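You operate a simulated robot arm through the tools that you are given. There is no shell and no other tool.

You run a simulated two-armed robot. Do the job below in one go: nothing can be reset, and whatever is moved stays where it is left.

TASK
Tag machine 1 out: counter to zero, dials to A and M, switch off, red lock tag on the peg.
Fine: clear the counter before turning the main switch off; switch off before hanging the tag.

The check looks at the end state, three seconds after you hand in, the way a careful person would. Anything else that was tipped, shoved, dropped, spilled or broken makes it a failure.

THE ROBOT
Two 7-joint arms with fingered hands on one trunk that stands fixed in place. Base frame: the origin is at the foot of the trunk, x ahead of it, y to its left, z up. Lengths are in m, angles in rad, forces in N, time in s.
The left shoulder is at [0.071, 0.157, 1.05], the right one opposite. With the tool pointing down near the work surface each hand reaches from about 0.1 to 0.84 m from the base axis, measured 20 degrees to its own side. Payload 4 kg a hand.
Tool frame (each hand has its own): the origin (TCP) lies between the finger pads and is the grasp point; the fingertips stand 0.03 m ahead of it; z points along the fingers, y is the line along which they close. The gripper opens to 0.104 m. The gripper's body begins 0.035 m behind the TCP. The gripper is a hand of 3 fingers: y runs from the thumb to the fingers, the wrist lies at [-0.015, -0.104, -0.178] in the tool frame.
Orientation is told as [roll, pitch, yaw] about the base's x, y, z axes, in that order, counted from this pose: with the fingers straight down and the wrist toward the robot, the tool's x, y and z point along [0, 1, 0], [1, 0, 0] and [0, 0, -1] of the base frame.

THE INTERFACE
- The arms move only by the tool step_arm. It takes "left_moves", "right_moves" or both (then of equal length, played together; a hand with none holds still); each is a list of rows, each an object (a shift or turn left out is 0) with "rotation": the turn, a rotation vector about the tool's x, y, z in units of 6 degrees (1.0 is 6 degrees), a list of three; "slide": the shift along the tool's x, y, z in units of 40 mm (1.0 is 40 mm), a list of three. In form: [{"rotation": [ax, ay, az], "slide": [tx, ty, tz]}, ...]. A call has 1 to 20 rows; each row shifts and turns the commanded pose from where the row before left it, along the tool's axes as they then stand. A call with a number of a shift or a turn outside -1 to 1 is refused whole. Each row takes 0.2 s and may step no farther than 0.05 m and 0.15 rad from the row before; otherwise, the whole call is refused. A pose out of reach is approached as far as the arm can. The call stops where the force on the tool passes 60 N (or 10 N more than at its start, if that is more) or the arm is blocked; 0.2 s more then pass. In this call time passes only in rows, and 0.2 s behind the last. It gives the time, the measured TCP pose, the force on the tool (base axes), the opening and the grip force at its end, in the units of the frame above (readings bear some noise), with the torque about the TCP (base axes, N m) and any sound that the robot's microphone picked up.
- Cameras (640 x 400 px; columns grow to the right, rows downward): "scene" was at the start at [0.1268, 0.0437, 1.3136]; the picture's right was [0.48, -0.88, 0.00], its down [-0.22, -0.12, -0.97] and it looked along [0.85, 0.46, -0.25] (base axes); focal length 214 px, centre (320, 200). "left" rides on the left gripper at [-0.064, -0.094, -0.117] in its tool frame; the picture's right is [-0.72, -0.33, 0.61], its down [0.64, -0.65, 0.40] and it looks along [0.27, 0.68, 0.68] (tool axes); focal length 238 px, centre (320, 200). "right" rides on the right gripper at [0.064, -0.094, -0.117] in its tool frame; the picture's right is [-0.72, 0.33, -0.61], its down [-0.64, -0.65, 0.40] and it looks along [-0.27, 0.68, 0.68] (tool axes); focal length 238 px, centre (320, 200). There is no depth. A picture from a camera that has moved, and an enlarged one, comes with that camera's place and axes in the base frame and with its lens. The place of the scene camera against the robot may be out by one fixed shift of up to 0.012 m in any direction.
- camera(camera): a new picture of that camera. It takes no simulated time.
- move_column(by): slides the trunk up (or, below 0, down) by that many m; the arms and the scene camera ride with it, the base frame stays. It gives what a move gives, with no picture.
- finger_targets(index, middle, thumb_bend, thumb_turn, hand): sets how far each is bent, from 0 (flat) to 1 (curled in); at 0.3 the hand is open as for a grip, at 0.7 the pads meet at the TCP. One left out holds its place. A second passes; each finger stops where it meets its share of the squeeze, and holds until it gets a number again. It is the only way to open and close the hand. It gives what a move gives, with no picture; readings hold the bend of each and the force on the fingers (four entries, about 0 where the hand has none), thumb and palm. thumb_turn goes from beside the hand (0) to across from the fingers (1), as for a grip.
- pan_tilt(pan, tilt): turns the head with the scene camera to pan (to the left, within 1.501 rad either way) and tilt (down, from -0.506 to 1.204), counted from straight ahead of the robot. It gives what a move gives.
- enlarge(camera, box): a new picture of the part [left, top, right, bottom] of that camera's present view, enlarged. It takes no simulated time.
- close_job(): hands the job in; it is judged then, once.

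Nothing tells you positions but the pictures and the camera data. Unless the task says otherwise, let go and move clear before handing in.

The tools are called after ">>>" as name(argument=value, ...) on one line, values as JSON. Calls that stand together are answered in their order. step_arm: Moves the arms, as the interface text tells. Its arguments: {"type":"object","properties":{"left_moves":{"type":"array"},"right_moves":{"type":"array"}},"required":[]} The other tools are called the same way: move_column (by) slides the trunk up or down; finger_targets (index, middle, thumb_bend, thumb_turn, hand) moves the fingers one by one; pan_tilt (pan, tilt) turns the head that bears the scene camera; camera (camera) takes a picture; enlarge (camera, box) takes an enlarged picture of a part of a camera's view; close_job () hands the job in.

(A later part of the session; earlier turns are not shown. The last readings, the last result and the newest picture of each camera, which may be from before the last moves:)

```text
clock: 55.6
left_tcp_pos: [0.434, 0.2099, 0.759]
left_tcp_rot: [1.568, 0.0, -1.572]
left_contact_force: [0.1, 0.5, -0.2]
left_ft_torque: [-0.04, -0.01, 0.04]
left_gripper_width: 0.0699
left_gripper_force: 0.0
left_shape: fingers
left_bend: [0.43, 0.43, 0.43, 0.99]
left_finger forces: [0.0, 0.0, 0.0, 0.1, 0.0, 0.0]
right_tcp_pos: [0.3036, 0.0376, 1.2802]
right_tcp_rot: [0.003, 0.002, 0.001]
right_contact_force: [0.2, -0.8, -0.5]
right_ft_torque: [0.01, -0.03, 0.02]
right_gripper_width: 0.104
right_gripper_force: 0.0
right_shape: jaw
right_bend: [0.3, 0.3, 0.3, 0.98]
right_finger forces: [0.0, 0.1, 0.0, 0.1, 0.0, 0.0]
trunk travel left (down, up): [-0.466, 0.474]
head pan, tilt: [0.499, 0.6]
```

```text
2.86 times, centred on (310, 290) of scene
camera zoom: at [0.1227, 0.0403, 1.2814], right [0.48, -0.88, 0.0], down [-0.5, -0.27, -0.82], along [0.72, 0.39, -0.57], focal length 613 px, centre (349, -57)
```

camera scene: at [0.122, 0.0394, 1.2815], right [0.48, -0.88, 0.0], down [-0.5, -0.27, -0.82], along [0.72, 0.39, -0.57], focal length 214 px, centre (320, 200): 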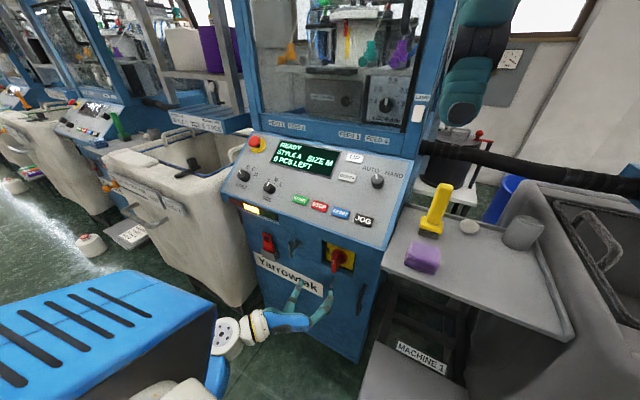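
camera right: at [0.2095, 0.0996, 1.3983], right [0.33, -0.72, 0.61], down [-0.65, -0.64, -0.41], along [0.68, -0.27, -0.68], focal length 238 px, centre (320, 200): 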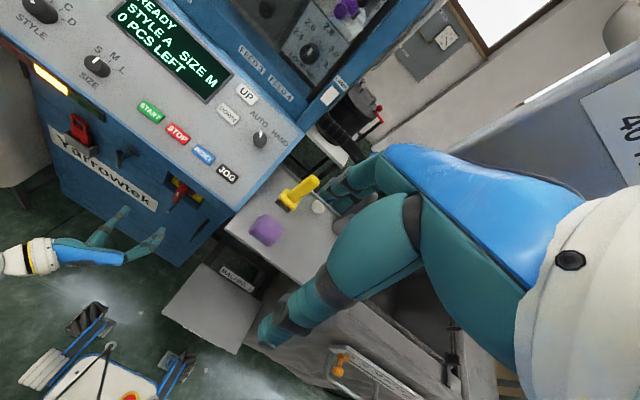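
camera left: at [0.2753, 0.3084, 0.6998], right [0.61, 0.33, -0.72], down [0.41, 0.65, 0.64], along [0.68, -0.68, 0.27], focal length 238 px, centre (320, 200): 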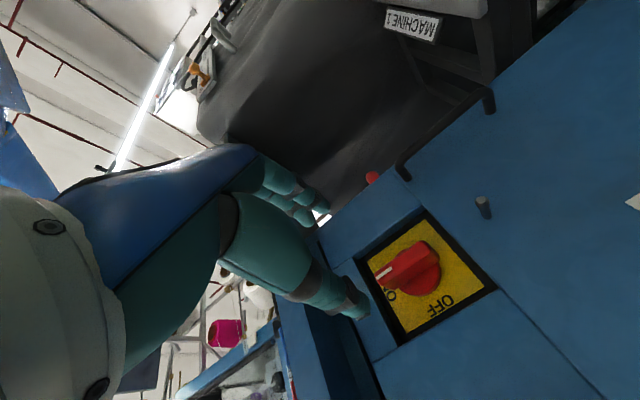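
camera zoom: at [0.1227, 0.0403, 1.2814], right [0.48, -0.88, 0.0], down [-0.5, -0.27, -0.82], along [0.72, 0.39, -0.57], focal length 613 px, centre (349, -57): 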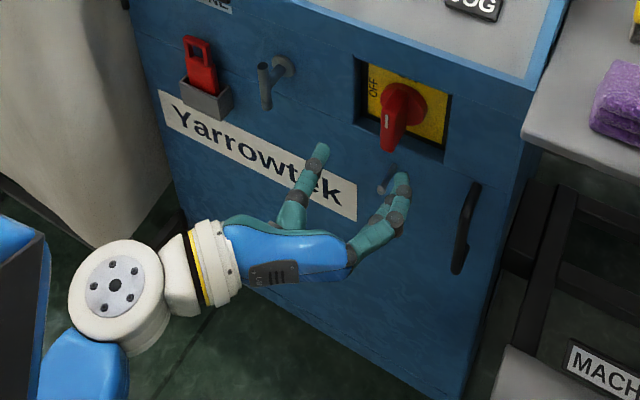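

The hand reaches. I notice a small pin below the switch too, so before going on I want to look closely at it, since it could also be "the peg".

>>> enlarge(camera="left", box=[410, 90, 490, 150])

>>> enlarge(camera="scene", box=[310, 245, 370, 290])

>>> enlarge(camera="right", box=[100, 140, 220, 230])

>>> enlarge(camera="scene", box=[240, 200, 380, 300])

```text
6.67 times, centred on (450, 120) of left
camera zoom: at [0.314, 0.3029, 0.6979], right [0.61, 0.33, -0.72], down [0.41, 0.65, 0.64], along [0.68, -0.68, 0.27], focal length 1589 px, centre (-547, 733)
```

zoom: 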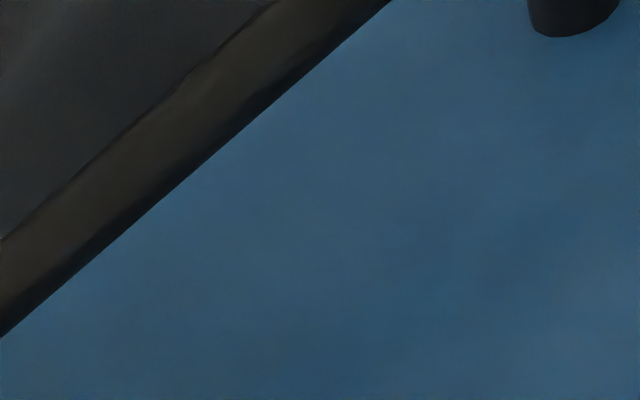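

```text
8.89 times, centred on (340, 268) of scene
camera zoom: at [0.1227, 0.0403, 1.2814], right [0.48, -0.88, 0.0], down [-0.5, -0.27, -0.82], along [0.72, 0.39, -0.57], focal length 1906 px, centre (142, -400)
```

zoom: 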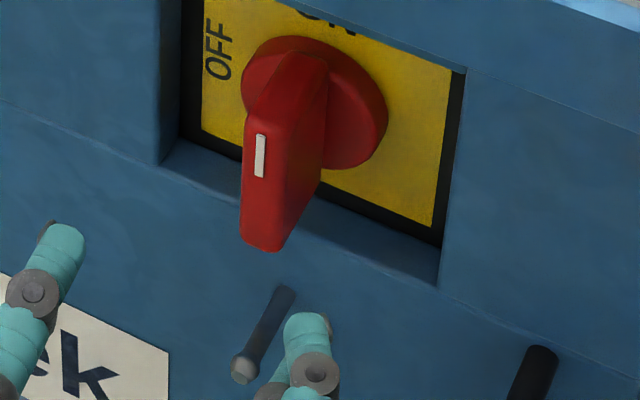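

```text
4.44 times, centred on (160, 185) of right
camera zoom: at [0.2104, 0.1005, 1.3981], right [0.33, -0.72, 0.61], down [-0.65, -0.64, -0.4], along [0.68, -0.27, -0.68], focal length 1059 px, centre (1031, 267)
```

zoom: 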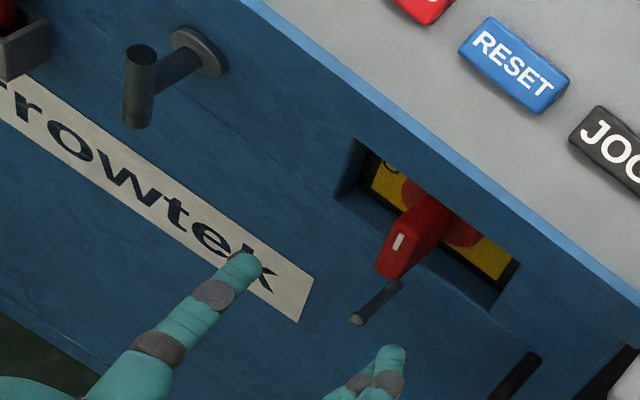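

```text
4.00 times, centred on (310, 250) of scene
camera zoom: at [0.1227, 0.0403, 1.2814], right [0.48, -0.88, 0.0], down [-0.5, -0.27, -0.82], along [0.72, 0.39, -0.57], focal length 858 px, centre (360, 0)
```

zoom: 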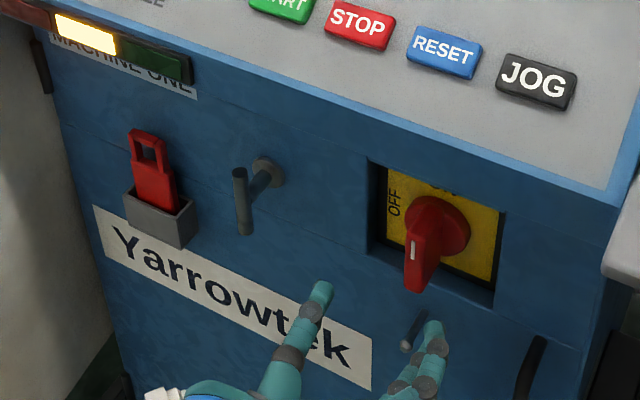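

>>> enlarge(camera="left", box=[460, 170, 510, 220])

>>> enlarge(camera="right", box=[160, 195, 190, 217])

>>> enlarge(camera="scene", box=[325, 270, 350, 290])

>>> enlarge(camera="left", box=[520, 150, 640, 330])

```text
8.00 times, centred on (485, 195) of left
camera zoom: at [0.314, 0.3029, 0.6979], right [0.61, 0.33, -0.72], down [0.41, 0.65, 0.64], along [0.68, -0.68, 0.27], focal length 1907 px, centre (-1000, 240)
```

zoom: 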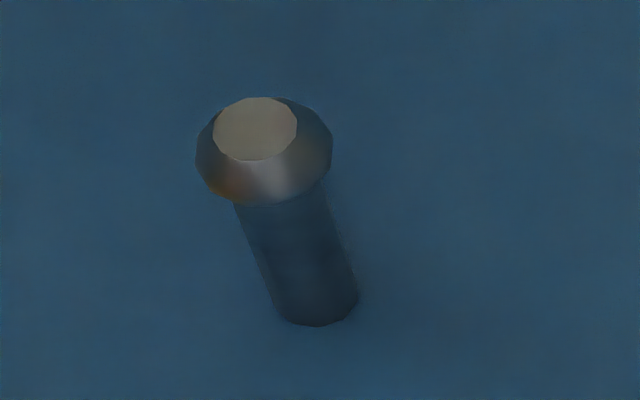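

```text
16.00 times, centred on (175, 206) of right
camera zoom: at [0.2104, 0.1005, 1.3981], right [0.33, -0.72, 0.61], down [-0.65, -0.64, -0.4], along [0.68, -0.27, -0.68], focal length 3814 px, centre (2640, 104)
```

zoom: 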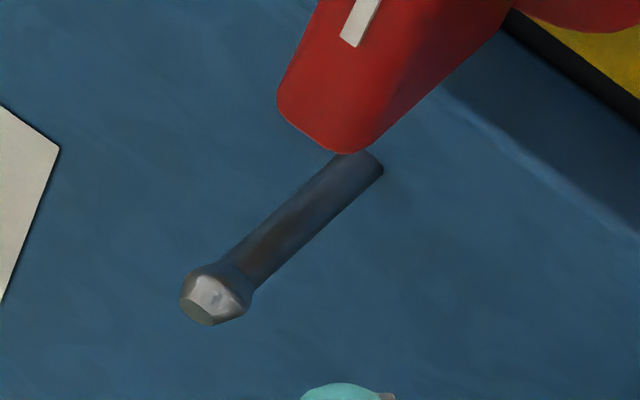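

```text
16.00 times, centred on (338, 280) of scene
camera zoom: at [0.1227, 0.0403, 1.2814], right [0.48, -0.88, 0.0], down [-0.5, -0.27, -0.82], along [0.72, 0.39, -0.57], focal length 3432 px, centre (40, -1080)
```

zoom: 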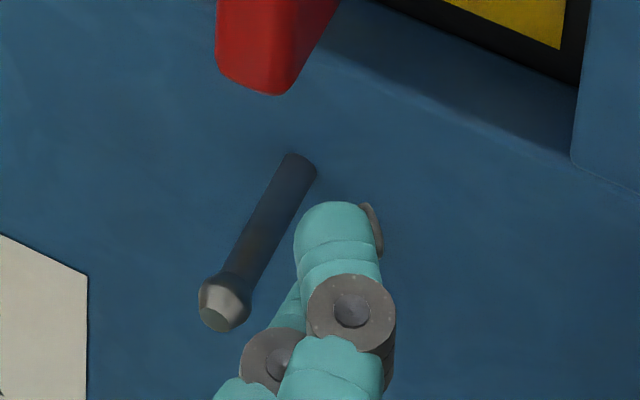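

```text
2.22 times, centred on (580, 240) of left
camera zoom: at [0.314, 0.3029, 0.6979], right [0.61, 0.33, -0.72], down [0.41, 0.65, 0.64], along [0.68, -0.68, 0.27], focal length 530 px, centre (-258, 111)
```

zoom: 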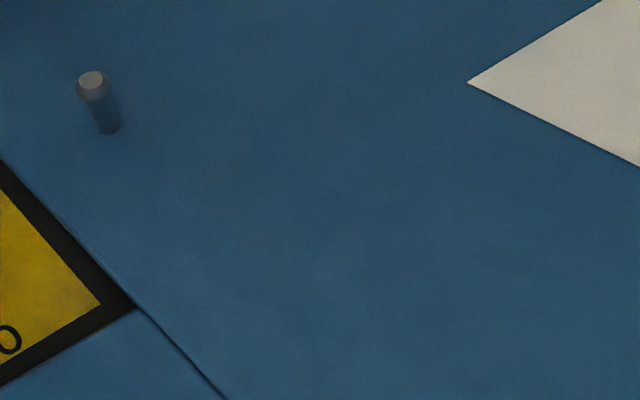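

That small pin has a flared head and sits just under the main switch: it is the lock-out peg (≈ from wall x 0.55 out to 0.508, y 0.209, z 0.65), while the T-bar is a cabinet latch handle. First, the switch: I zoom in on the handle to align the grip.

>>> enlarge(camera="left", box=[350, 190, 470, 320])

>>> enlarge(camera="scene", box=[318, 235, 368, 275])

>>> enlarge(camera="right", box=[160, 165, 220, 210])

```text
3.08 times, centred on (410, 255) of left
camera zoom: at [0.314, 0.3029, 0.6979], right [0.61, 0.33, -0.72], down [0.41, 0.65, 0.64], along [0.68, -0.68, 0.27], focal length 733 px, centre (43, 31)
```

zoom: 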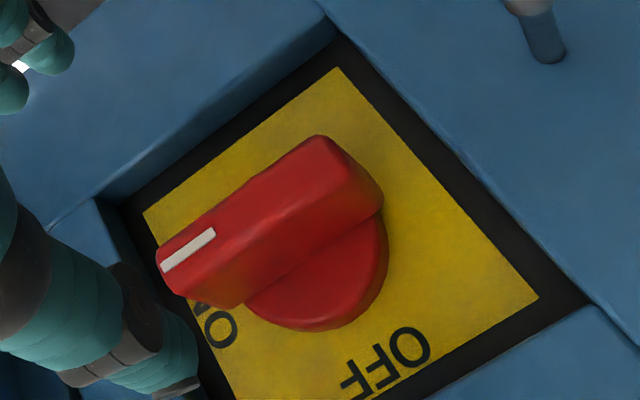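

```text
10.00 times, centred on (343, 255) of scene
camera zoom: at [0.1227, 0.0403, 1.2814], right [0.48, -0.88, 0.0], down [-0.5, -0.27, -0.82], along [0.72, 0.39, -0.57], focal length 2145 px, centre (90, -350)
```

zoom: 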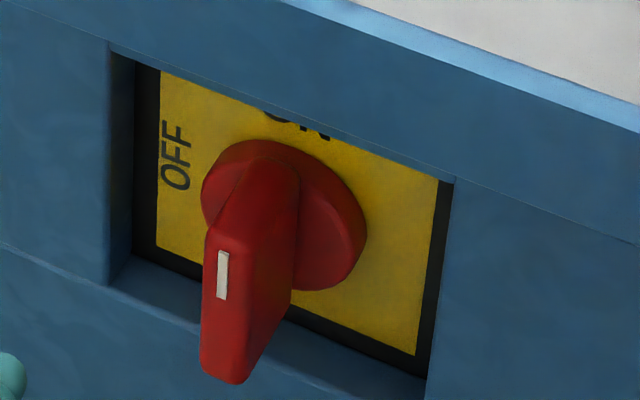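

```text
8.89 times, centred on (190, 188) of right
camera zoom: at [0.2104, 0.1005, 1.3981], right [0.33, -0.72, 0.61], down [-0.65, -0.64, -0.4], along [0.68, -0.27, -0.68], focal length 2119 px, centre (1476, 311)
```

zoom: 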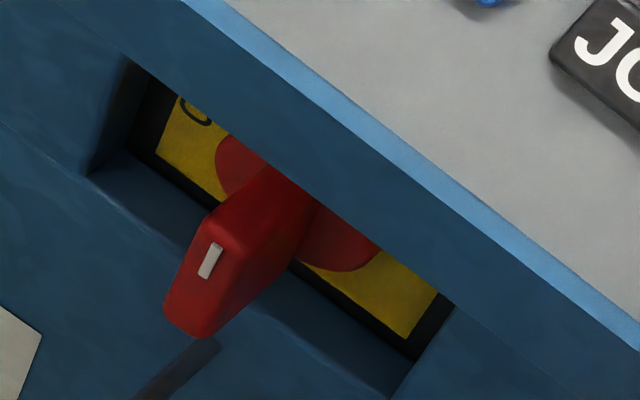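

The switch axis comes out at y≈0.211, z≈0.748, the ridge about 66 mm tall from x≈0.513. I advance with open fingers straddling the ridge.

>>> step_arm(left_moves=[{"slide": [-0.12, -0.01, 0.6]}, {"slide": [-0.12, -0.01, 0.6]}, {"slide": [-0.08, -0.01, 0.5]}])

>>> enlarge(camera="left", box=[260, 140, 460, 320])

>>> enlarge(camera="scene", box=[290, 225, 380, 300])

>>> enlarge(camera="right", box=[120, 150, 240, 240])

```text
clock: 56.4
left_tcp_pos: [0.4997, 0.2105, 0.748]
left_tcp_rot: [1.568, 0.0, -1.571]
left_contact_force: [-0.4, -0.5, -0.4]
left_ft_torque: [-0.03, -0.03, 0.02]
left_gripper_width: 0.0699
left_gripper_force: 0.1
left_shape: fingers
left_bend: [0.43, 0.43, 0.43, 0.99]
left_finger forces: [0.0, 0.0, 0.1, 0.0, 0.0, 0.1]
right_tcp_pos: [0.3041, 0.0371, 1.2809]
right_tcp_rot: [0.001, 0.001, 0.001]
right_contact_force: [-0.5, 0.2, 0.1]
right_ft_torque: [0.02, -0.03, -0.02]
right_gripper_width: 0.1037
right_gripper_force: 0.1
right_shape: jaw
right_bend: [0.3, 0.3, 0.3, 0.98]
right_finger forces: [0.0, 0.1, 0.1, 0.0, 0.0, 0.0]
trunk travel left (down, up): [-0.466, 0.474]
head pan, tilt: [0.499, 0.6]
```

```text
2.22 times, centred on (360, 230) of left
camera zoom: at [0.3818, 0.3053, 0.6864], right [0.61, 0.33, -0.72], down [0.41, 0.65, 0.64], along [0.68, -0.68, 0.27], focal length 530 px, centre (231, 133)
```

zoom: 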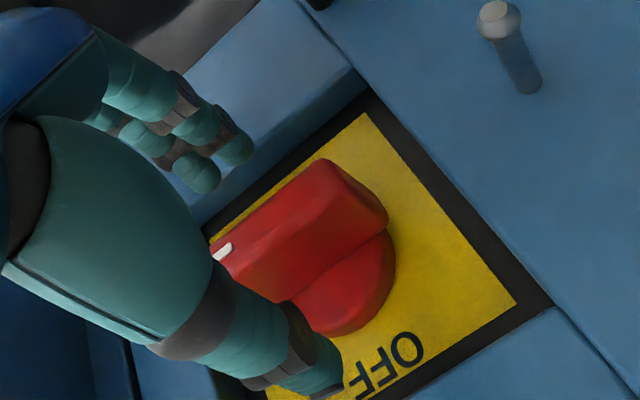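

```text
5.33 times, centred on (335, 262) of scene
camera zoom: at [0.1228, 0.0404, 1.2814], right [0.48, -0.88, 0.0], down [-0.5, -0.27, -0.82], along [0.72, 0.39, -0.57], focal length 1144 px, centre (240, -133)
```

zoom: 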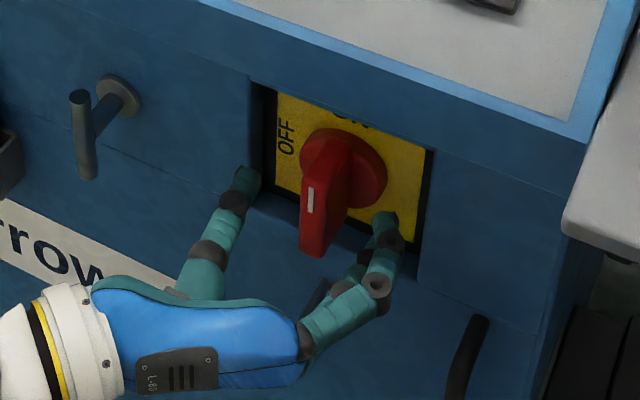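

```text
4.44 times, centred on (180, 195) of right
camera zoom: at [0.2098, 0.1007, 1.3982], right [0.33, -0.72, 0.61], down [-0.65, -0.64, -0.4], along [0.68, -0.27, -0.68], focal length 1059 px, centre (942, 222)
```

zoom: 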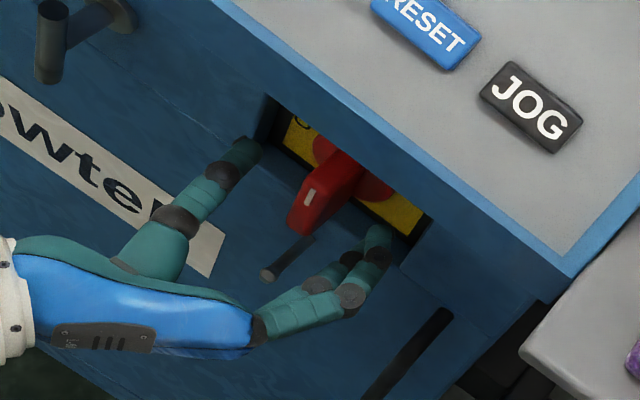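

>>> step_arm(left_moves=[{"slide": [-0.03, 0, 0.15]}])

>>> finger_targets(hand="left", index=0.72, middle=0.72, thumb_bend=0.72)

>>> enlarge(camera="left", box=[260, 140, 460, 320])

>>> enlarge(camera="scene", box=[290, 225, 380, 300])

```text
clock: 56.8
left_tcp_pos: [0.5064, 0.2108, 0.7465]
left_tcp_rot: [1.568, 0.001, -1.572]
left_contact_force: [0.1, -1.0, 0.5]
left_ft_torque: [0.02, 0.02, -0.01]
left_gripper_width: 0.0698
left_gripper_force: 0.1
left_shape: fingers
left_bend: [0.43, 0.43, 0.43, 0.99]
left_finger forces: [0.0, 0.0, 0.1, 0.0, 0.1, 0.1]
right_tcp_pos: [0.3033, 0.0373, 1.2809]
right_tcp_rot: [0.002, 0.001, 0.0]
right_contact_force: [-0.5, 0.1, 0.0]
right_ft_torque: [-0.03, 0.01, 0.03]
right_gripper_width: 0.1037
right_gripper_force: 0.1
right_shape: jaw
right_bend: [0.3, 0.3, 0.3, 0.98]
right_finger forces: [0.0, 0.0, 0.0, 0.1, 0.0, 0.0]
trunk travel left (down, up): [-0.466, 0.474]
head pan, tilt: [0.499, 0.6]
```

```text
clock: 57.8
left_tcp_pos: [0.5061, 0.2093, 0.7483]
left_tcp_rot: [1.567, -0.001, -1.572]
left_contact_force: [0.3, -6.3, -1.8]
left_ft_torque: [0.03, 0.03, -0.07]
left_gripper_width: 0.0128
left_gripper_force: 10.9
left_shape: fingers
left_bend: [0.71, 0.65, 0.66, 1.0]
left_finger forces: [7.3, 7.0, 0.0, 0.2, 8.0, 0.0]
right_tcp_pos: [0.3039, 0.0371, 1.2801]
right_tcp_rot: [0.003, 0.0, -0.001]
right_contact_force: [-0.2, -0.4, -0.4]
right_ft_torque: [0.04, 0.02, 0.06]
right_gripper_width: 0.1037
right_gripper_force: 0.1
right_shape: jaw
right_bend: [0.3, 0.3, 0.3, 0.98]
right_finger forces: [0.0, 0.0, 0.0, 0.0, 0.0, 0.0]
trunk travel left (down, up): [-0.466, 0.474]
head pan, tilt: [0.499, 0.6]
```

```text
2.22 times, centred on (360, 230) of left
camera zoom: at [0.3881, 0.3039, 0.6858], right [0.61, 0.33, -0.72], down [0.41, 0.65, 0.64], along [0.68, -0.69, 0.27], focal length 530 px, centre (231, 133)
```

zoom: 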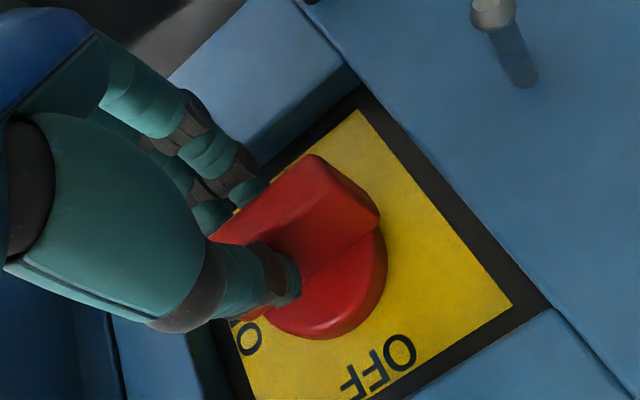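

```text
5.33 times, centred on (335, 262) of scene
camera zoom: at [0.1226, 0.0382, 1.2814], right [0.48, -0.88, 0.0], down [-0.5, -0.27, -0.82], along [0.72, 0.4, -0.57], focal length 1144 px, centre (240, -133)
```

zoom: 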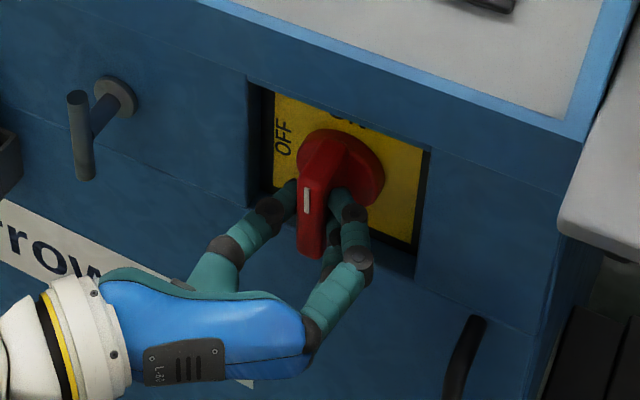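

The ridge is gripped with ~7–8 N per finger. I start turning it counter-clockwise (top toward OFF at left), 30° first.

>>> step_arm(left_moves=[{"rotation": [0, 0, -1]}, {"rotation": [0, 0, -1]}, {"rotation": [0, 0, -1]}, {"rotation": [0, 0, -1]}, {"rotation": [0, 0, -1]}])

>>> enlarge(camera="left", box=[260, 140, 460, 320])

>>> enlarge(camera="scene", box=[290, 225, 380, 300])

```text
clock: 59.0
left_tcp_pos: [0.5079, 0.2096, 0.7483]
left_tcp_rot: [1.564, -0.524, -1.568]
left_contact_force: [0.3, -4.1, -4.3]
left_ft_torque: [0.03, 0.09, -0.07]
left_gripper_width: 0.0128
left_gripper_force: 10.1
left_shape: fingers
left_bend: [0.71, 0.65, 0.66, 1.0]
left_finger forces: [5.5, 5.9, 0.0, 0.1, 9.4, 0.1]
right_tcp_pos: [0.3044, 0.0352, 1.2808]
right_tcp_rot: [0.003, 0.001, -0.001]
right_contact_force: [-0.1, 0.7, 1.3]
right_ft_torque: [0.01, -0.01, -0.02]
right_gripper_width: 0.1037
right_gripper_force: 0.0
right_shape: jaw
right_bend: [0.3, 0.3, 0.3, 0.98]
right_finger forces: [0.1, 0.0, 0.0, 0.0, 0.1, 0.1]
trunk travel left (down, up): [-0.466, 0.474]
head pan, tilt: [0.499, 0.6]
```

```text
2.22 times, centred on (360, 230) of left
camera zoom: at [0.3887, 0.2596, 0.6482], right [0.61, -0.08, -0.79], down [0.41, 0.89, 0.23], along [0.68, -0.46, 0.57], focal length 530 px, centre (231, 133)
```

zoom: 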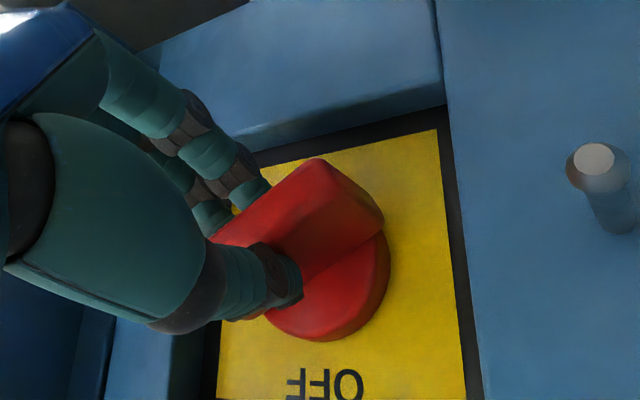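

```text
5.33 times, centred on (335, 262) of scene
camera zoom: at [0.1231, 0.0385, 1.2814], right [0.48, -0.88, 0.0], down [-0.5, -0.27, -0.82], along [0.72, 0.4, -0.57], focal length 1144 px, centre (240, -133)
```

zoom: 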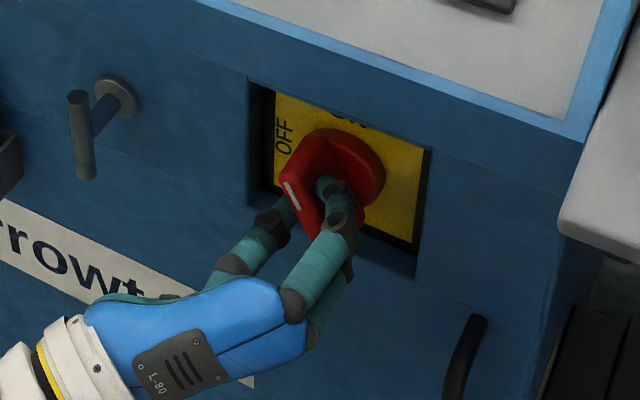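

The handle turns with the hand, with low forces. I continue another 60°.

>>> step_arm(left_moves=[{"rotation": [0, 0, -1]}, {"rotation": [0, 0, -1]}, {"rotation": [0, 0, -1]}, {"rotation": [0, 0, -1]}, {"rotation": [0, 0, -1]}, {"rotation": [0, 0, -1]}, {"rotation": [0, 0, -1]}, {"rotation": [0, 0, -1]}, {"rotation": [0, 0, -1]}, {"rotation": [0, 0, -1]}])

>>> enlarge(camera="left", box=[260, 140, 460, 320])

>>> enlarge(camera="scene", box=[290, 225, 380, 300])

>>> camera(camera="scene")

```text
clock: 60.3
left_tcp_pos: [0.5019, 0.2486, 0.7444]
left_tcp_rot: [1.545, -0.934, -1.579]
left_contact_force: [0.9, -8.0, 11.0]
left_ft_torque: [-0.14, -0.29, -0.14]
left_gripper_width: 0.0128
left_gripper_force: 5.2
left_shape: fingers
left_bend: [0.56, 0.72, 0.71, 1.0]
left_finger forces: [11.1, 0.1, 0.0, 0.0, 0.0, 0.0]
right_tcp_pos: [0.3023, 0.0386, 1.2807]
right_tcp_rot: [0.001, -0.001, 0.0]
right_contact_force: [0.8, -0.2, -0.1]
right_ft_torque: [0.03, -0.01, 0.02]
right_gripper_width: 0.1037
right_gripper_force: 0.0
right_shape: jaw
right_bend: [0.3, 0.3, 0.3, 0.98]
right_finger forces: [0.1, 0.0, 0.0, 0.1, 0.0, 0.0]
trunk travel left (down, up): [-0.466, 0.474]
head pan, tilt: [0.499, 0.6]
stopped in row 6 (left hand): the arm was blocked; the commanded pose is now the measured one
```

```text
2.22 times, centred on (360, 230) of left
camera zoom: at [0.3819, 0.2562, 0.6348], right [0.59, -0.4, -0.7], down [0.43, 0.89, -0.15], along [0.68, -0.21, 0.7], focal length 530 px, centre (231, 133)
```

zoom: 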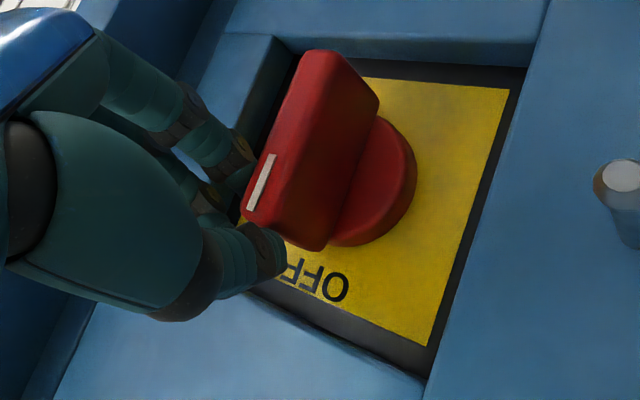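

```text
5.33 times, centred on (335, 262) of scene
camera zoom: at [0.1213, 0.0393, 1.2818], right [0.48, -0.88, 0.0], down [-0.5, -0.27, -0.82], along [0.72, 0.4, -0.57], focal length 1144 px, centre (240, -133)
```

zoom: 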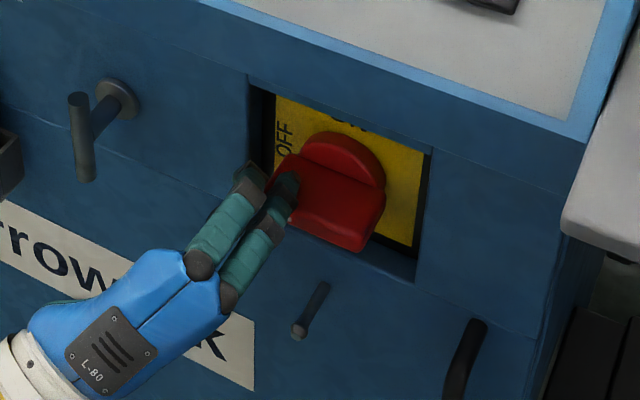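

```text
taken
camera scene: at [0.1213, 0.0393, 1.2818], right [0.48, -0.88, 0.0], down [-0.5, -0.27, -0.82], along [0.72, 0.4, -0.57], focal length 214 px, centre (320, 200)
```

scene: 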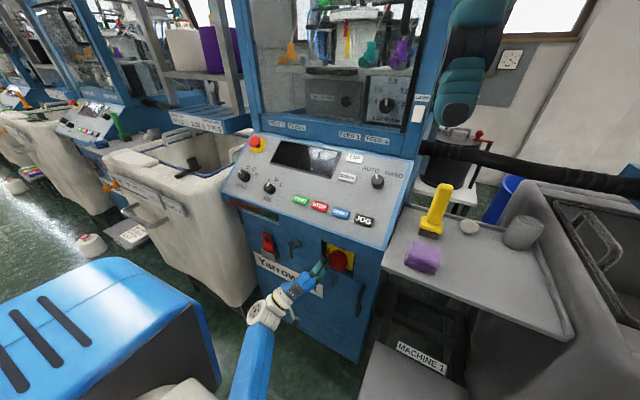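

The display and lamp have gone dark and the handle's white mark lies horizontally toward OFF, so the switch is off; the hand slid along near the end of the turn. I lift the index off the handle and back straight out.

>>> finger_targets(hand="left", index=0.45, middle=0.45)

>>> step_arm(left_moves=[{"slide": [0, 0, -0.4]}, {"slide": [0, 0, -0.6]}, {"slide": [0, 0, -0.6]}])

>>> camera(camera="left")

>>> enlarge(camera="scene", box=[290, 225, 380, 300])

>>> camera(camera="scene")

```text
clock: 61.3
left_tcp_pos: [0.5012, 0.2495, 0.7421]
left_tcp_rot: [1.533, -0.931, -1.562]
left_contact_force: [0.1, 0.5, -0.3]
left_ft_torque: [0.03, 0.0, 0.03]
left_gripper_width: 0.0293
left_gripper_force: 0.0
left_shape: fingers
left_bend: [0.45, 0.45, 0.72, 1.0]
left_finger forces: [0.0, 0.0, 0.0, 0.0, 0.0, 0.0]
right_tcp_pos: [0.3034, 0.0383, 1.2814]
right_tcp_rot: [0.0, -0.001, 0.0]
right_contact_force: [-0.5, 0.0, 0.0]
right_ft_torque: [0.01, -0.01, 0.01]
right_gripper_width: 0.1035
right_gripper_force: 0.1
right_shape: jaw
right_bend: [0.3, 0.3, 0.3, 0.98]
right_finger forces: [0.1, 0.0, 0.1, 0.1, 0.0, 0.1]
trunk travel left (down, up): [-0.466, 0.474]
head pan, tilt: [0.499, 0.6]
```

```text
clock: 62.1
left_tcp_pos: [0.4434, 0.2692, 0.7499]
left_tcp_rot: [1.55, -0.827, -1.61]
left_contact_force: [-0.5, 1.4, -0.6]
left_ft_torque: [0.03, -0.01, 0.02]
left_gripper_width: 0.0293
left_gripper_force: 0.2
left_shape: fingers
left_bend: [0.45, 0.45, 0.72, 1.0]
left_finger forces: [0.0, 0.0, 0.0, 0.1, 0.0, 0.1]
right_tcp_pos: [0.3025, 0.0396, 1.2798]
right_tcp_rot: [0.001, 0.0, -0.002]
right_contact_force: [-0.8, 0.2, -0.6]
right_ft_torque: [0.04, -0.02, 0.01]
right_gripper_width: 0.1038
right_gripper_force: 0.2
right_shape: jaw
right_bend: [0.3, 0.3, 0.3, 0.98]
right_finger forces: [0.1, 0.0, 0.0, 0.0, 0.1, 0.0]
trunk travel left (down, up): [-0.466, 0.474]
head pan, tilt: [0.499, 0.6]
```

```text
taken
camera left: at [0.3237, 0.2933, 0.6411], right [0.59, -0.34, -0.74], down [0.45, 0.89, -0.05], along [0.67, -0.3, 0.68], focal length 238 px, centre (320, 200)
```

left: 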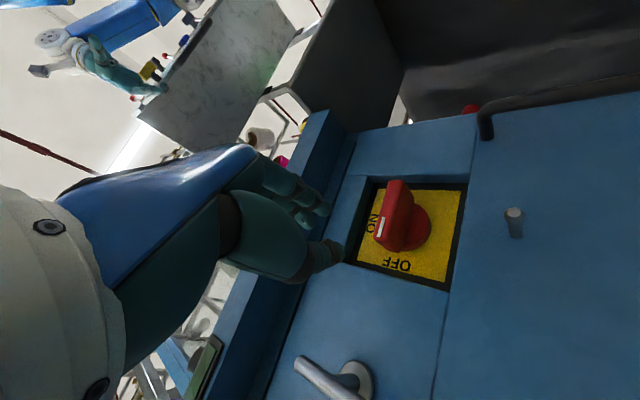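

```text
5.33 times, centred on (335, 262) of scene
camera zoom: at [0.1217, 0.04, 1.2809], right [0.48, -0.88, 0.0], down [-0.5, -0.27, -0.82], along [0.72, 0.39, -0.57], focal length 1144 px, centre (240, -133)
```

zoom: 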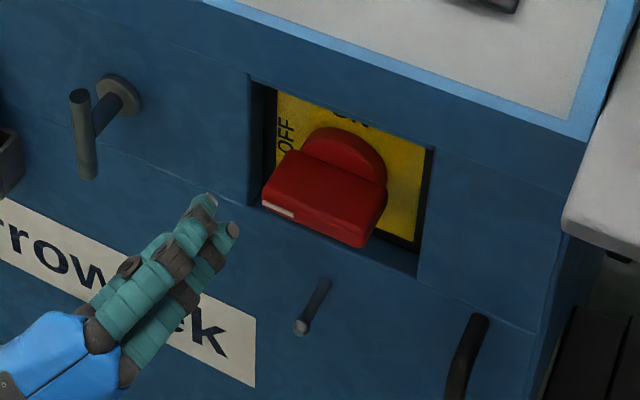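

```text
taken
camera scene: at [0.1217, 0.04, 1.2809], right [0.48, -0.88, 0.0], down [-0.5, -0.27, -0.82], along [0.72, 0.39, -0.57], focal length 214 px, centre (320, 200)
```

scene: 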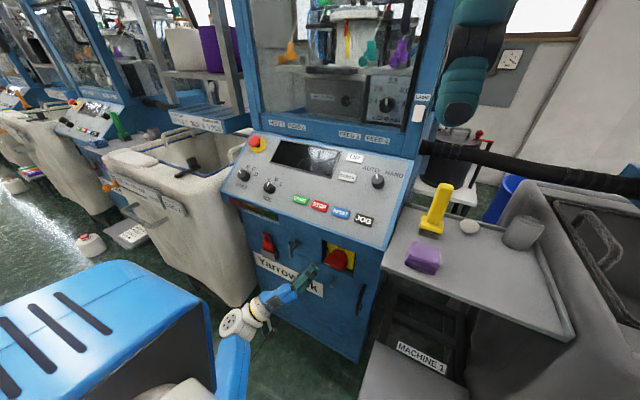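

The switch is OFF (mark at left, display dark). Now the tag: I draw the hand back and left, clear of the T-handle, and restore the sideways grip orientation.

>>> step_arm(left_moves=[{"slide": [0.6, -0.1, -0.5]}, {"slide": [0.8, -0.14, -0.3]}, {"slide": [0.89, -0.14, 0]}, {"slide": [0.89, -0.14, 0]}, {"rotation": [0, 0, 0.98]}, {"rotation": [0, 0, 0.98]}, {"rotation": [0, 0, 0.98]}, {"rotation": [0, 0, 0.98]}, {"rotation": [0, 0, 0.98]}, {"rotation": [0, 0, 0.98]}, {"rotation": [0, 0, 0.98]}, {"rotation": [0, 0, 0.98]}])

>>> camera(camera="left")

>>> camera(camera="scene")

```text
clock: 64.7
left_tcp_pos: [0.4091, 0.3665, 0.8016]
left_tcp_rot: [1.548, -0.112, -1.591]
left_contact_force: [-0.9, 0.8, -0.2]
left_ft_torque: [-0.02, 0.01, -0.03]
left_gripper_width: 0.029
left_gripper_force: 0.0
left_shape: fingers
left_bend: [0.45, 0.45, 0.72, 1.0]
left_finger forces: [0.1, 0.0, 0.0, 0.0, 0.1, 0.1]
right_tcp_pos: [0.3037, 0.039, 1.2802]
right_tcp_rot: [0.0, 0.0, 0.0]
right_contact_force: [0.7, -0.4, 0.2]
right_ft_torque: [-0.03, 0.01, 0.01]
right_gripper_width: 0.1037
right_gripper_force: 0.1
right_shape: jaw
right_bend: [0.3, 0.3, 0.3, 0.98]
right_finger forces: [0.1, 0.0, 0.0, 0.1, 0.0, 0.0]
trunk travel left (down, up): [-0.466, 0.474]
head pan, tilt: [0.499, 0.6]
```

```text
taken
camera left: at [0.2915, 0.456, 0.7322], right [0.6, 0.23, -0.76], down [0.43, 0.71, 0.55], along [0.67, -0.66, 0.33], focal length 238 px, centre (320, 200)
```

left: 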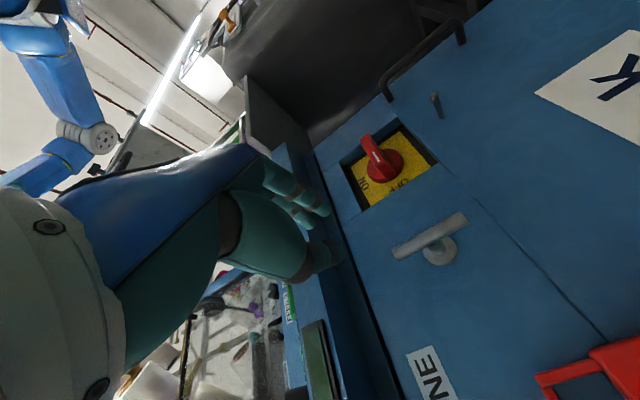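

```text
taken
camera scene: at [0.1221, 0.0406, 1.2814], right [0.48, -0.88, 0.0], down [-0.5, -0.27, -0.82], along [0.72, 0.39, -0.57], focal length 214 px, centre (320, 200)
```

scene: 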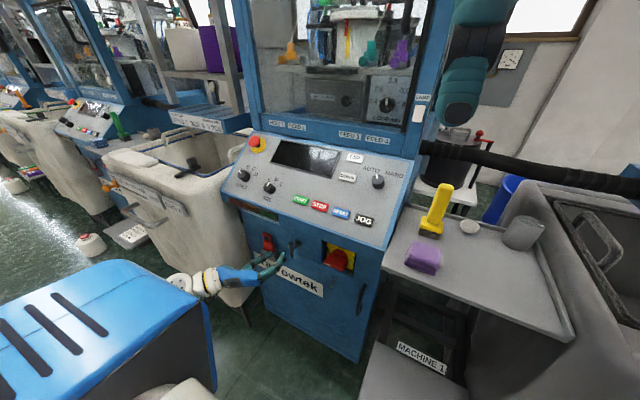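

I lower the trunk 0.12 m to bring the tag (≈ y 0.485, z 0.67–0.74) into a comfortable reach; both hands are in free space in front of the machine.

>>> move_column(by=-0.12)

>>> finger_targets(hand="left", index=0.4, middle=0.4, thumb_bend=0.4, thumb_turn=1.0)

>>> camera(camera="left")

>>> camera(camera="scene")

>>> enlarge(camera="right", box=[0, 60, 160, 180])

```text
clock: 66.2
left_tcp_pos: [0.4088, 0.3679, 0.6822]
left_tcp_rot: [1.547, -0.114, -1.59]
left_contact_force: [-0.1, 1.0, -0.3]
left_ft_torque: [0.02, 0.0, 0.05]
left_gripper_width: 0.0291
left_gripper_force: 0.0
left_shape: fingers
left_bend: [0.45, 0.45, 0.72, 1.0]
left_finger forces: [0.0, 0.1, 0.1, 0.1, 0.0, 0.0]
right_tcp_pos: [0.3023, 0.0383, 1.1595]
right_tcp_rot: [0.0, -0.002, -0.001]
right_contact_force: [-1.3, 0.7, -0.3]
right_ft_torque: [0.0, 0.0, -0.03]
right_gripper_width: 0.1036
right_gripper_force: 0.1
right_shape: jaw
right_bend: [0.3, 0.3, 0.3, 0.98]
right_finger forces: [0.0, 0.0, 0.0, 0.0, 0.1, 0.0]
trunk travel left (down, up): [-0.346, 0.594]
head pan, tilt: [0.499, 0.6]
```

```text
clock: 67.2
left_tcp_pos: [0.4095, 0.3669, 0.6824]
left_tcp_rot: [1.548, -0.113, -1.589]
left_contact_force: [0.4, -0.4, -0.1]
left_ft_torque: [0.02, -0.04, 0.02]
left_gripper_width: 0.0773
left_gripper_force: 0.1
left_shape: fingers
left_bend: [0.4, 0.4, 0.4, 0.99]
left_finger forces: [0.0, 0.0, 0.1, 0.0, 0.0, 0.0]
right_tcp_pos: [0.3035, 0.0395, 1.1614]
right_tcp_rot: [0.001, 0.0, -0.001]
right_contact_force: [-0.9, 0.2, 0.3]
right_ft_torque: [0.01, -0.01, 0.01]
right_gripper_width: 0.1036
right_gripper_force: 0.1
right_shape: jaw
right_bend: [0.3, 0.3, 0.3, 0.98]
right_finger forces: [0.0, 0.0, 0.0, 0.1, 0.0, 0.1]
trunk travel left (down, up): [-0.346, 0.594]
head pan, tilt: [0.499, 0.6]
```

```text
taken
camera left: at [0.2913, 0.4557, 0.612], right [0.6, 0.23, -0.77], down [0.43, 0.71, 0.55], along [0.67, -0.66, 0.33], focal length 238 px, centre (320, 200)
```

left: 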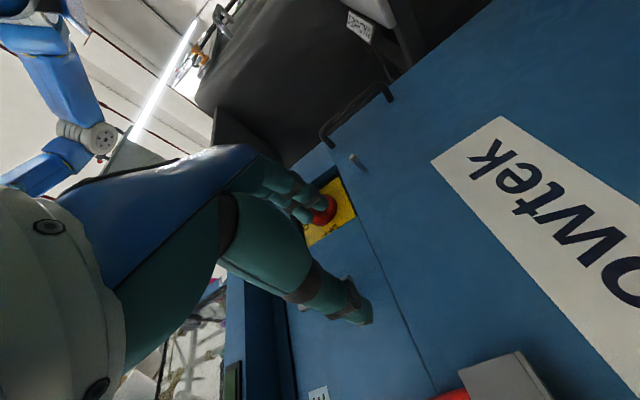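

```text
taken
camera scene: at [0.1221, 0.0404, 1.1614], right [0.48, -0.88, 0.0], down [-0.5, -0.27, -0.82], along [0.72, 0.39, -0.57], focal length 214 px, centre (320, 200)
```

scene: 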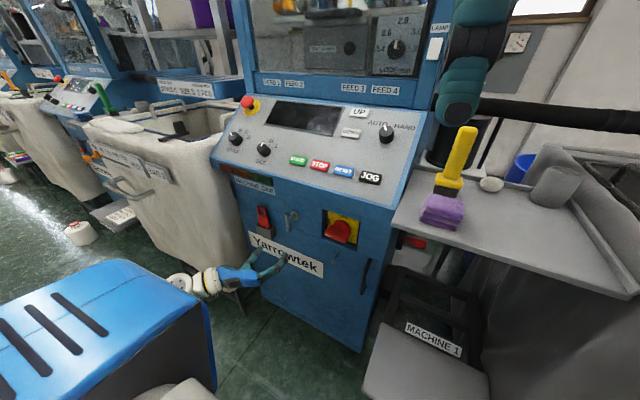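

```text
3.33 times, centred on (80, 120) of right
camera zoom: at [0.2091, 0.1021, 1.2781], right [0.33, -0.72, 0.61], down [-0.65, -0.64, -0.4], along [0.68, -0.27, -0.68], focal length 794 px, centre (1120, 467)
```

zoom: 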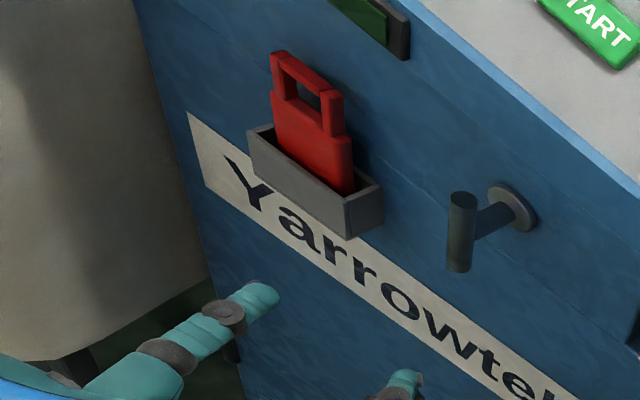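

>>> step_arm(left_moves=[{"rotation": [0.108, 0.108, 0.53]}, {"rotation": [0.108, 0.108, 0.53]}, {"slide": [0.11, -0.73, 0]}, {"slide": [0.11, -0.73, 0]}, {"slide": [0.11, -0.73, 0]}, {"slide": [0.11, -0.73, 0]}])

>>> pan_tilt(pan=0.85, tilt=0.7)

>>> camera(camera="left")

>>> camera(camera="scene")

```text
clock: 68.6
left_tcp_pos: [0.4078, 0.4861, 0.6979]
left_tcp_rot: [1.572, -0.002, -1.569]
left_contact_force: [-0.3, 0.0, 0.2]
left_ft_torque: [0.04, 0.0, 0.0]
left_gripper_width: 0.0776
left_gripper_force: 0.0
left_shape: fingers
left_bend: [0.4, 0.4, 0.4, 0.99]
left_finger forces: [0.0, 0.1, 0.1, 0.0, 0.0, 0.1]
right_tcp_pos: [0.3033, 0.0401, 1.162]
right_tcp_rot: [-0.002, 0.002, -0.001]
right_contact_force: [0.3, -0.2, 0.6]
right_ft_torque: [-0.01, 0.01, 0.0]
right_gripper_width: 0.1038
right_gripper_force: 0.1
right_shape: jaw
right_bend: [0.3, 0.3, 0.3, 0.98]
right_finger forces: [0.1, 0.0, 0.0, 0.1, 0.1, 0.0]
trunk travel left (down, up): [-0.346, 0.594]
head pan, tilt: [0.499, 0.6]
```

```text
clock: 69.4
left_tcp_pos: [0.4082, 0.4837, 0.6973]
left_tcp_rot: [1.57, 0.0, -1.57]
left_contact_force: [0.0, 0.7, 0.1]
left_ft_torque: [0.0, -0.01, -0.05]
left_gripper_width: 0.0774
left_gripper_force: 0.1
left_shape: fingers
left_bend: [0.4, 0.4, 0.4, 0.99]
left_finger forces: [0.0, 0.0, 0.0, 0.0, 0.0, 0.0]
right_tcp_pos: [0.3039, 0.0399, 1.1609]
right_tcp_rot: [0.0, 0.0, -0.001]
right_contact_force: [-0.3, -0.3, 0.1]
right_ft_torque: [0.03, -0.02, 0.02]
right_gripper_width: 0.1038
right_gripper_force: 0.2
right_shape: jaw
right_bend: [0.3, 0.3, 0.3, 0.98]
right_finger forces: [0.0, 0.0, 0.0, 0.1, 0.1, 0.0]
trunk travel left (down, up): [-0.346, 0.594]
head pan, tilt: [0.85, 0.7]
```

```text
taken
camera left: at [0.2893, 0.5781, 0.6357], right [0.61, 0.33, -0.72], down [0.4, 0.66, 0.64], along [0.68, -0.68, 0.27], focal length 238 px, centre (320, 200)
```

left: 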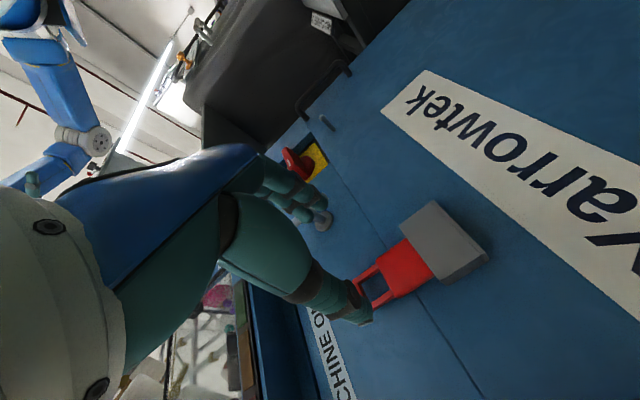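

```text
taken
camera scene: at [0.1006, 0.0624, 1.1528], right [0.75, -0.66, 0.0], down [-0.43, -0.48, -0.76], along [0.5, 0.57, -0.65], focal length 214 px, centre (320, 200)
```

scene: 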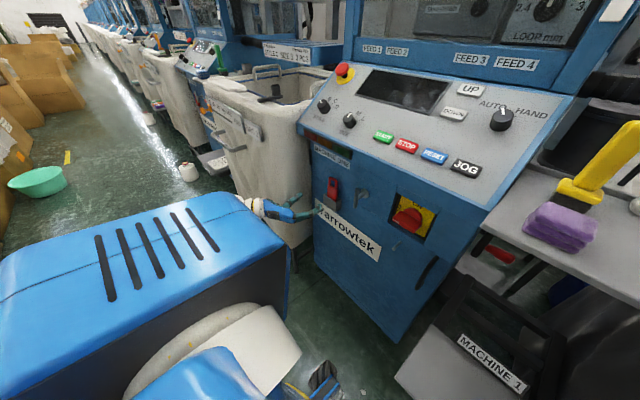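

>>> enlarge(camera="left", box=[340, 190, 500, 320])

>>> enlarge(camera="scene", box=[310, 170, 370, 220])

>>> enlarge(camera="right", box=[55, 60, 105, 125])

```text
3.08 times, centred on (420, 255) of left
camera zoom: at [0.2893, 0.5781, 0.6357], right [0.61, 0.33, -0.72], down [0.4, 0.66, 0.64], along [0.68, -0.68, 0.27], focal length 733 px, centre (12, 31)
```

zoom: 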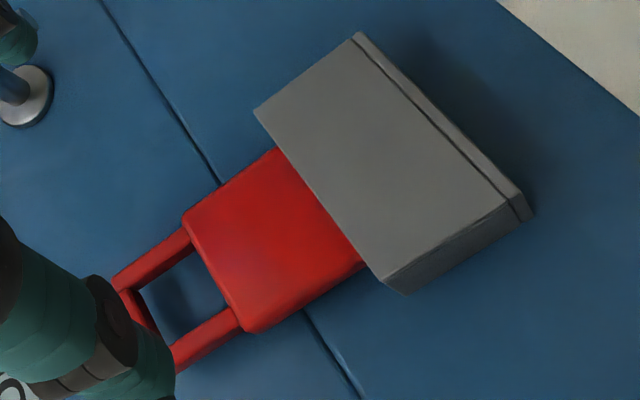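

```text
8.00 times, centred on (340, 195) of scene
camera zoom: at [0.1006, 0.0624, 1.1528], right [0.75, -0.66, 0.0], down [-0.43, -0.48, -0.76], along [0.5, 0.57, -0.65], focal length 1716 px, centre (160, 240)
```

zoom: 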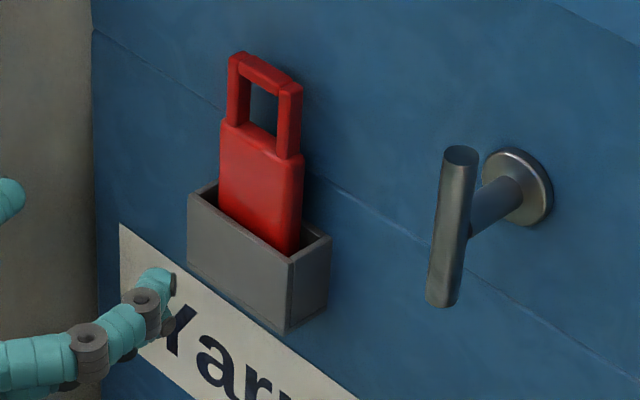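

```text
6.15 times, centred on (80, 92) of right
camera zoom: at [0.2092, 0.1021, 1.2781], right [0.33, -0.72, 0.61], down [-0.65, -0.64, -0.4], along [0.68, -0.27, -0.68], focal length 1467 px, centre (1797, 862)
```

zoom: 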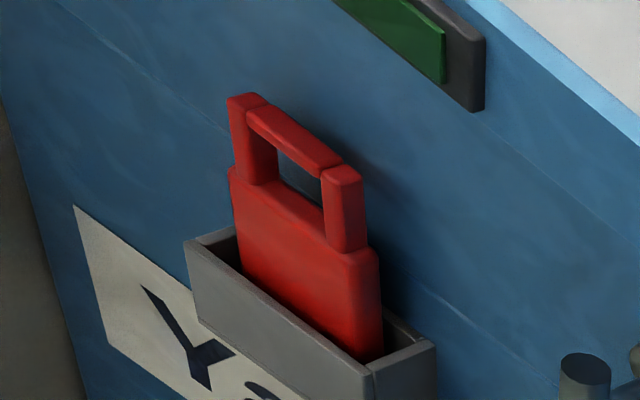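

The tag's body spans y 0.466–0.507 (centre 0.486), z 0.661 (holder rim) to 0.704, front at x≈0.526. I approach at z≈0.682 with fingers either side, stopping short first to check.

>>> step_arm(left_moves=[{"slide": [-0.19, -0.035, 0.6]}, {"slide": [-0.19, -0.035, 0.6]}, {"slide": [0, 0, 0.4]}])

>>> enlarge(camera="left", box=[260, 140, 480, 340])

>>> enlarge(camera="scene", box=[290, 160, 380, 230])

>>> enlarge(camera="right", box=[30, 50, 150, 150])

```text
clock: 70.2
left_tcp_pos: [0.472, 0.4863, 0.6817]
left_tcp_rot: [1.569, -0.002, -1.57]
left_contact_force: [-0.4, 0.2, 0.4]
left_ft_torque: [-0.01, 0.0, 0.04]
left_gripper_width: 0.0773
left_gripper_force: 0.3
left_shape: fingers
left_bend: [0.4, 0.4, 0.4, 0.99]
left_finger forces: [0.0, 0.0, 0.0, 0.0, 0.1, 0.1]
right_tcp_pos: [0.3033, 0.0383, 1.1607]
right_tcp_rot: [0.0, 0.0, 0.0]
right_contact_force: [0.4, 0.0, -0.5]
right_ft_torque: [-0.01, -0.03, 0.01]
right_gripper_width: 0.1036
right_gripper_force: 0.0
right_shape: jaw
right_bend: [0.3, 0.3, 0.3, 0.98]
right_finger forces: [0.0, 0.1, 0.0, 0.0, 0.0, 0.0]
trunk travel left (down, up): [-0.346, 0.594]
head pan, tilt: [0.85, 0.7]
```

```text
2.00 times, centred on (370, 240) of left
camera zoom: at [0.3532, 0.5798, 0.6198], right [0.61, 0.33, -0.72], down [0.4, 0.66, 0.64], along [0.68, -0.68, 0.27], focal length 477 px, centre (220, 120)
```

zoom: 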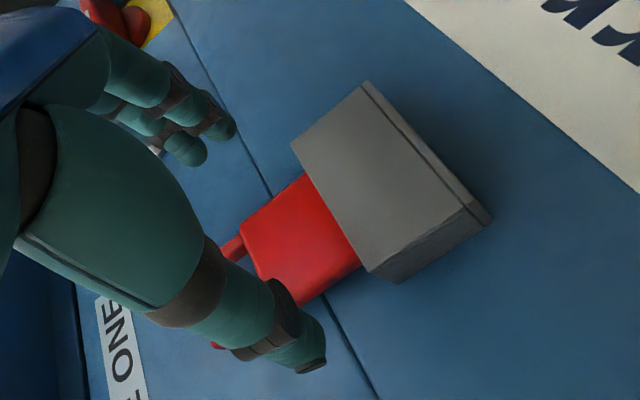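

```text
5.71 times, centred on (335, 195) of scene
camera zoom: at [0.1011, 0.0626, 1.1527], right [0.75, -0.66, 0.0], down [-0.43, -0.49, -0.76], along [0.5, 0.57, -0.65], focal length 1226 px, centre (234, 229)
```

zoom: 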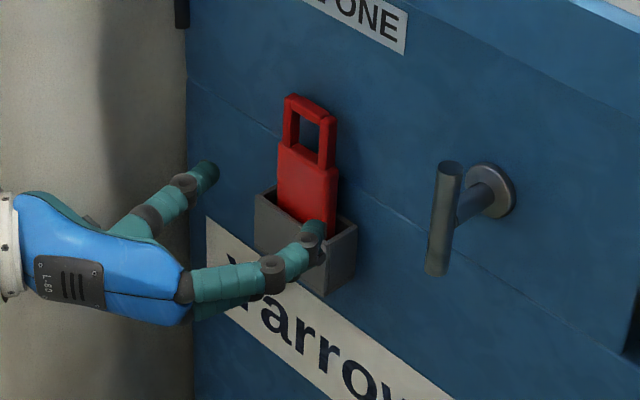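

```text
4.00 times, centred on (90, 100) of right
camera zoom: at [0.2095, 0.1022, 1.278], right [0.33, -0.72, 0.61], down [-0.65, -0.64, -0.4], along [0.68, -0.27, -0.68], focal length 953 px, centre (1240, 600)
```

zoom: 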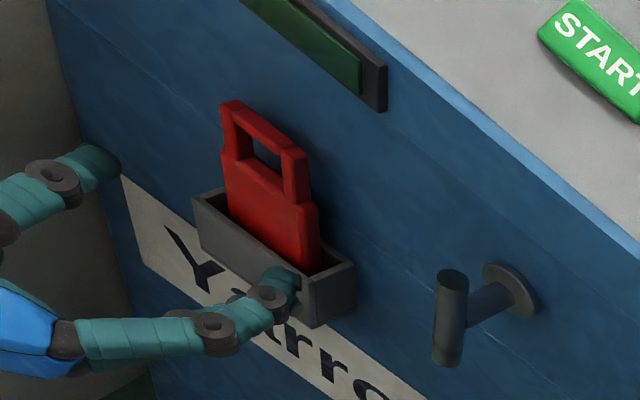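

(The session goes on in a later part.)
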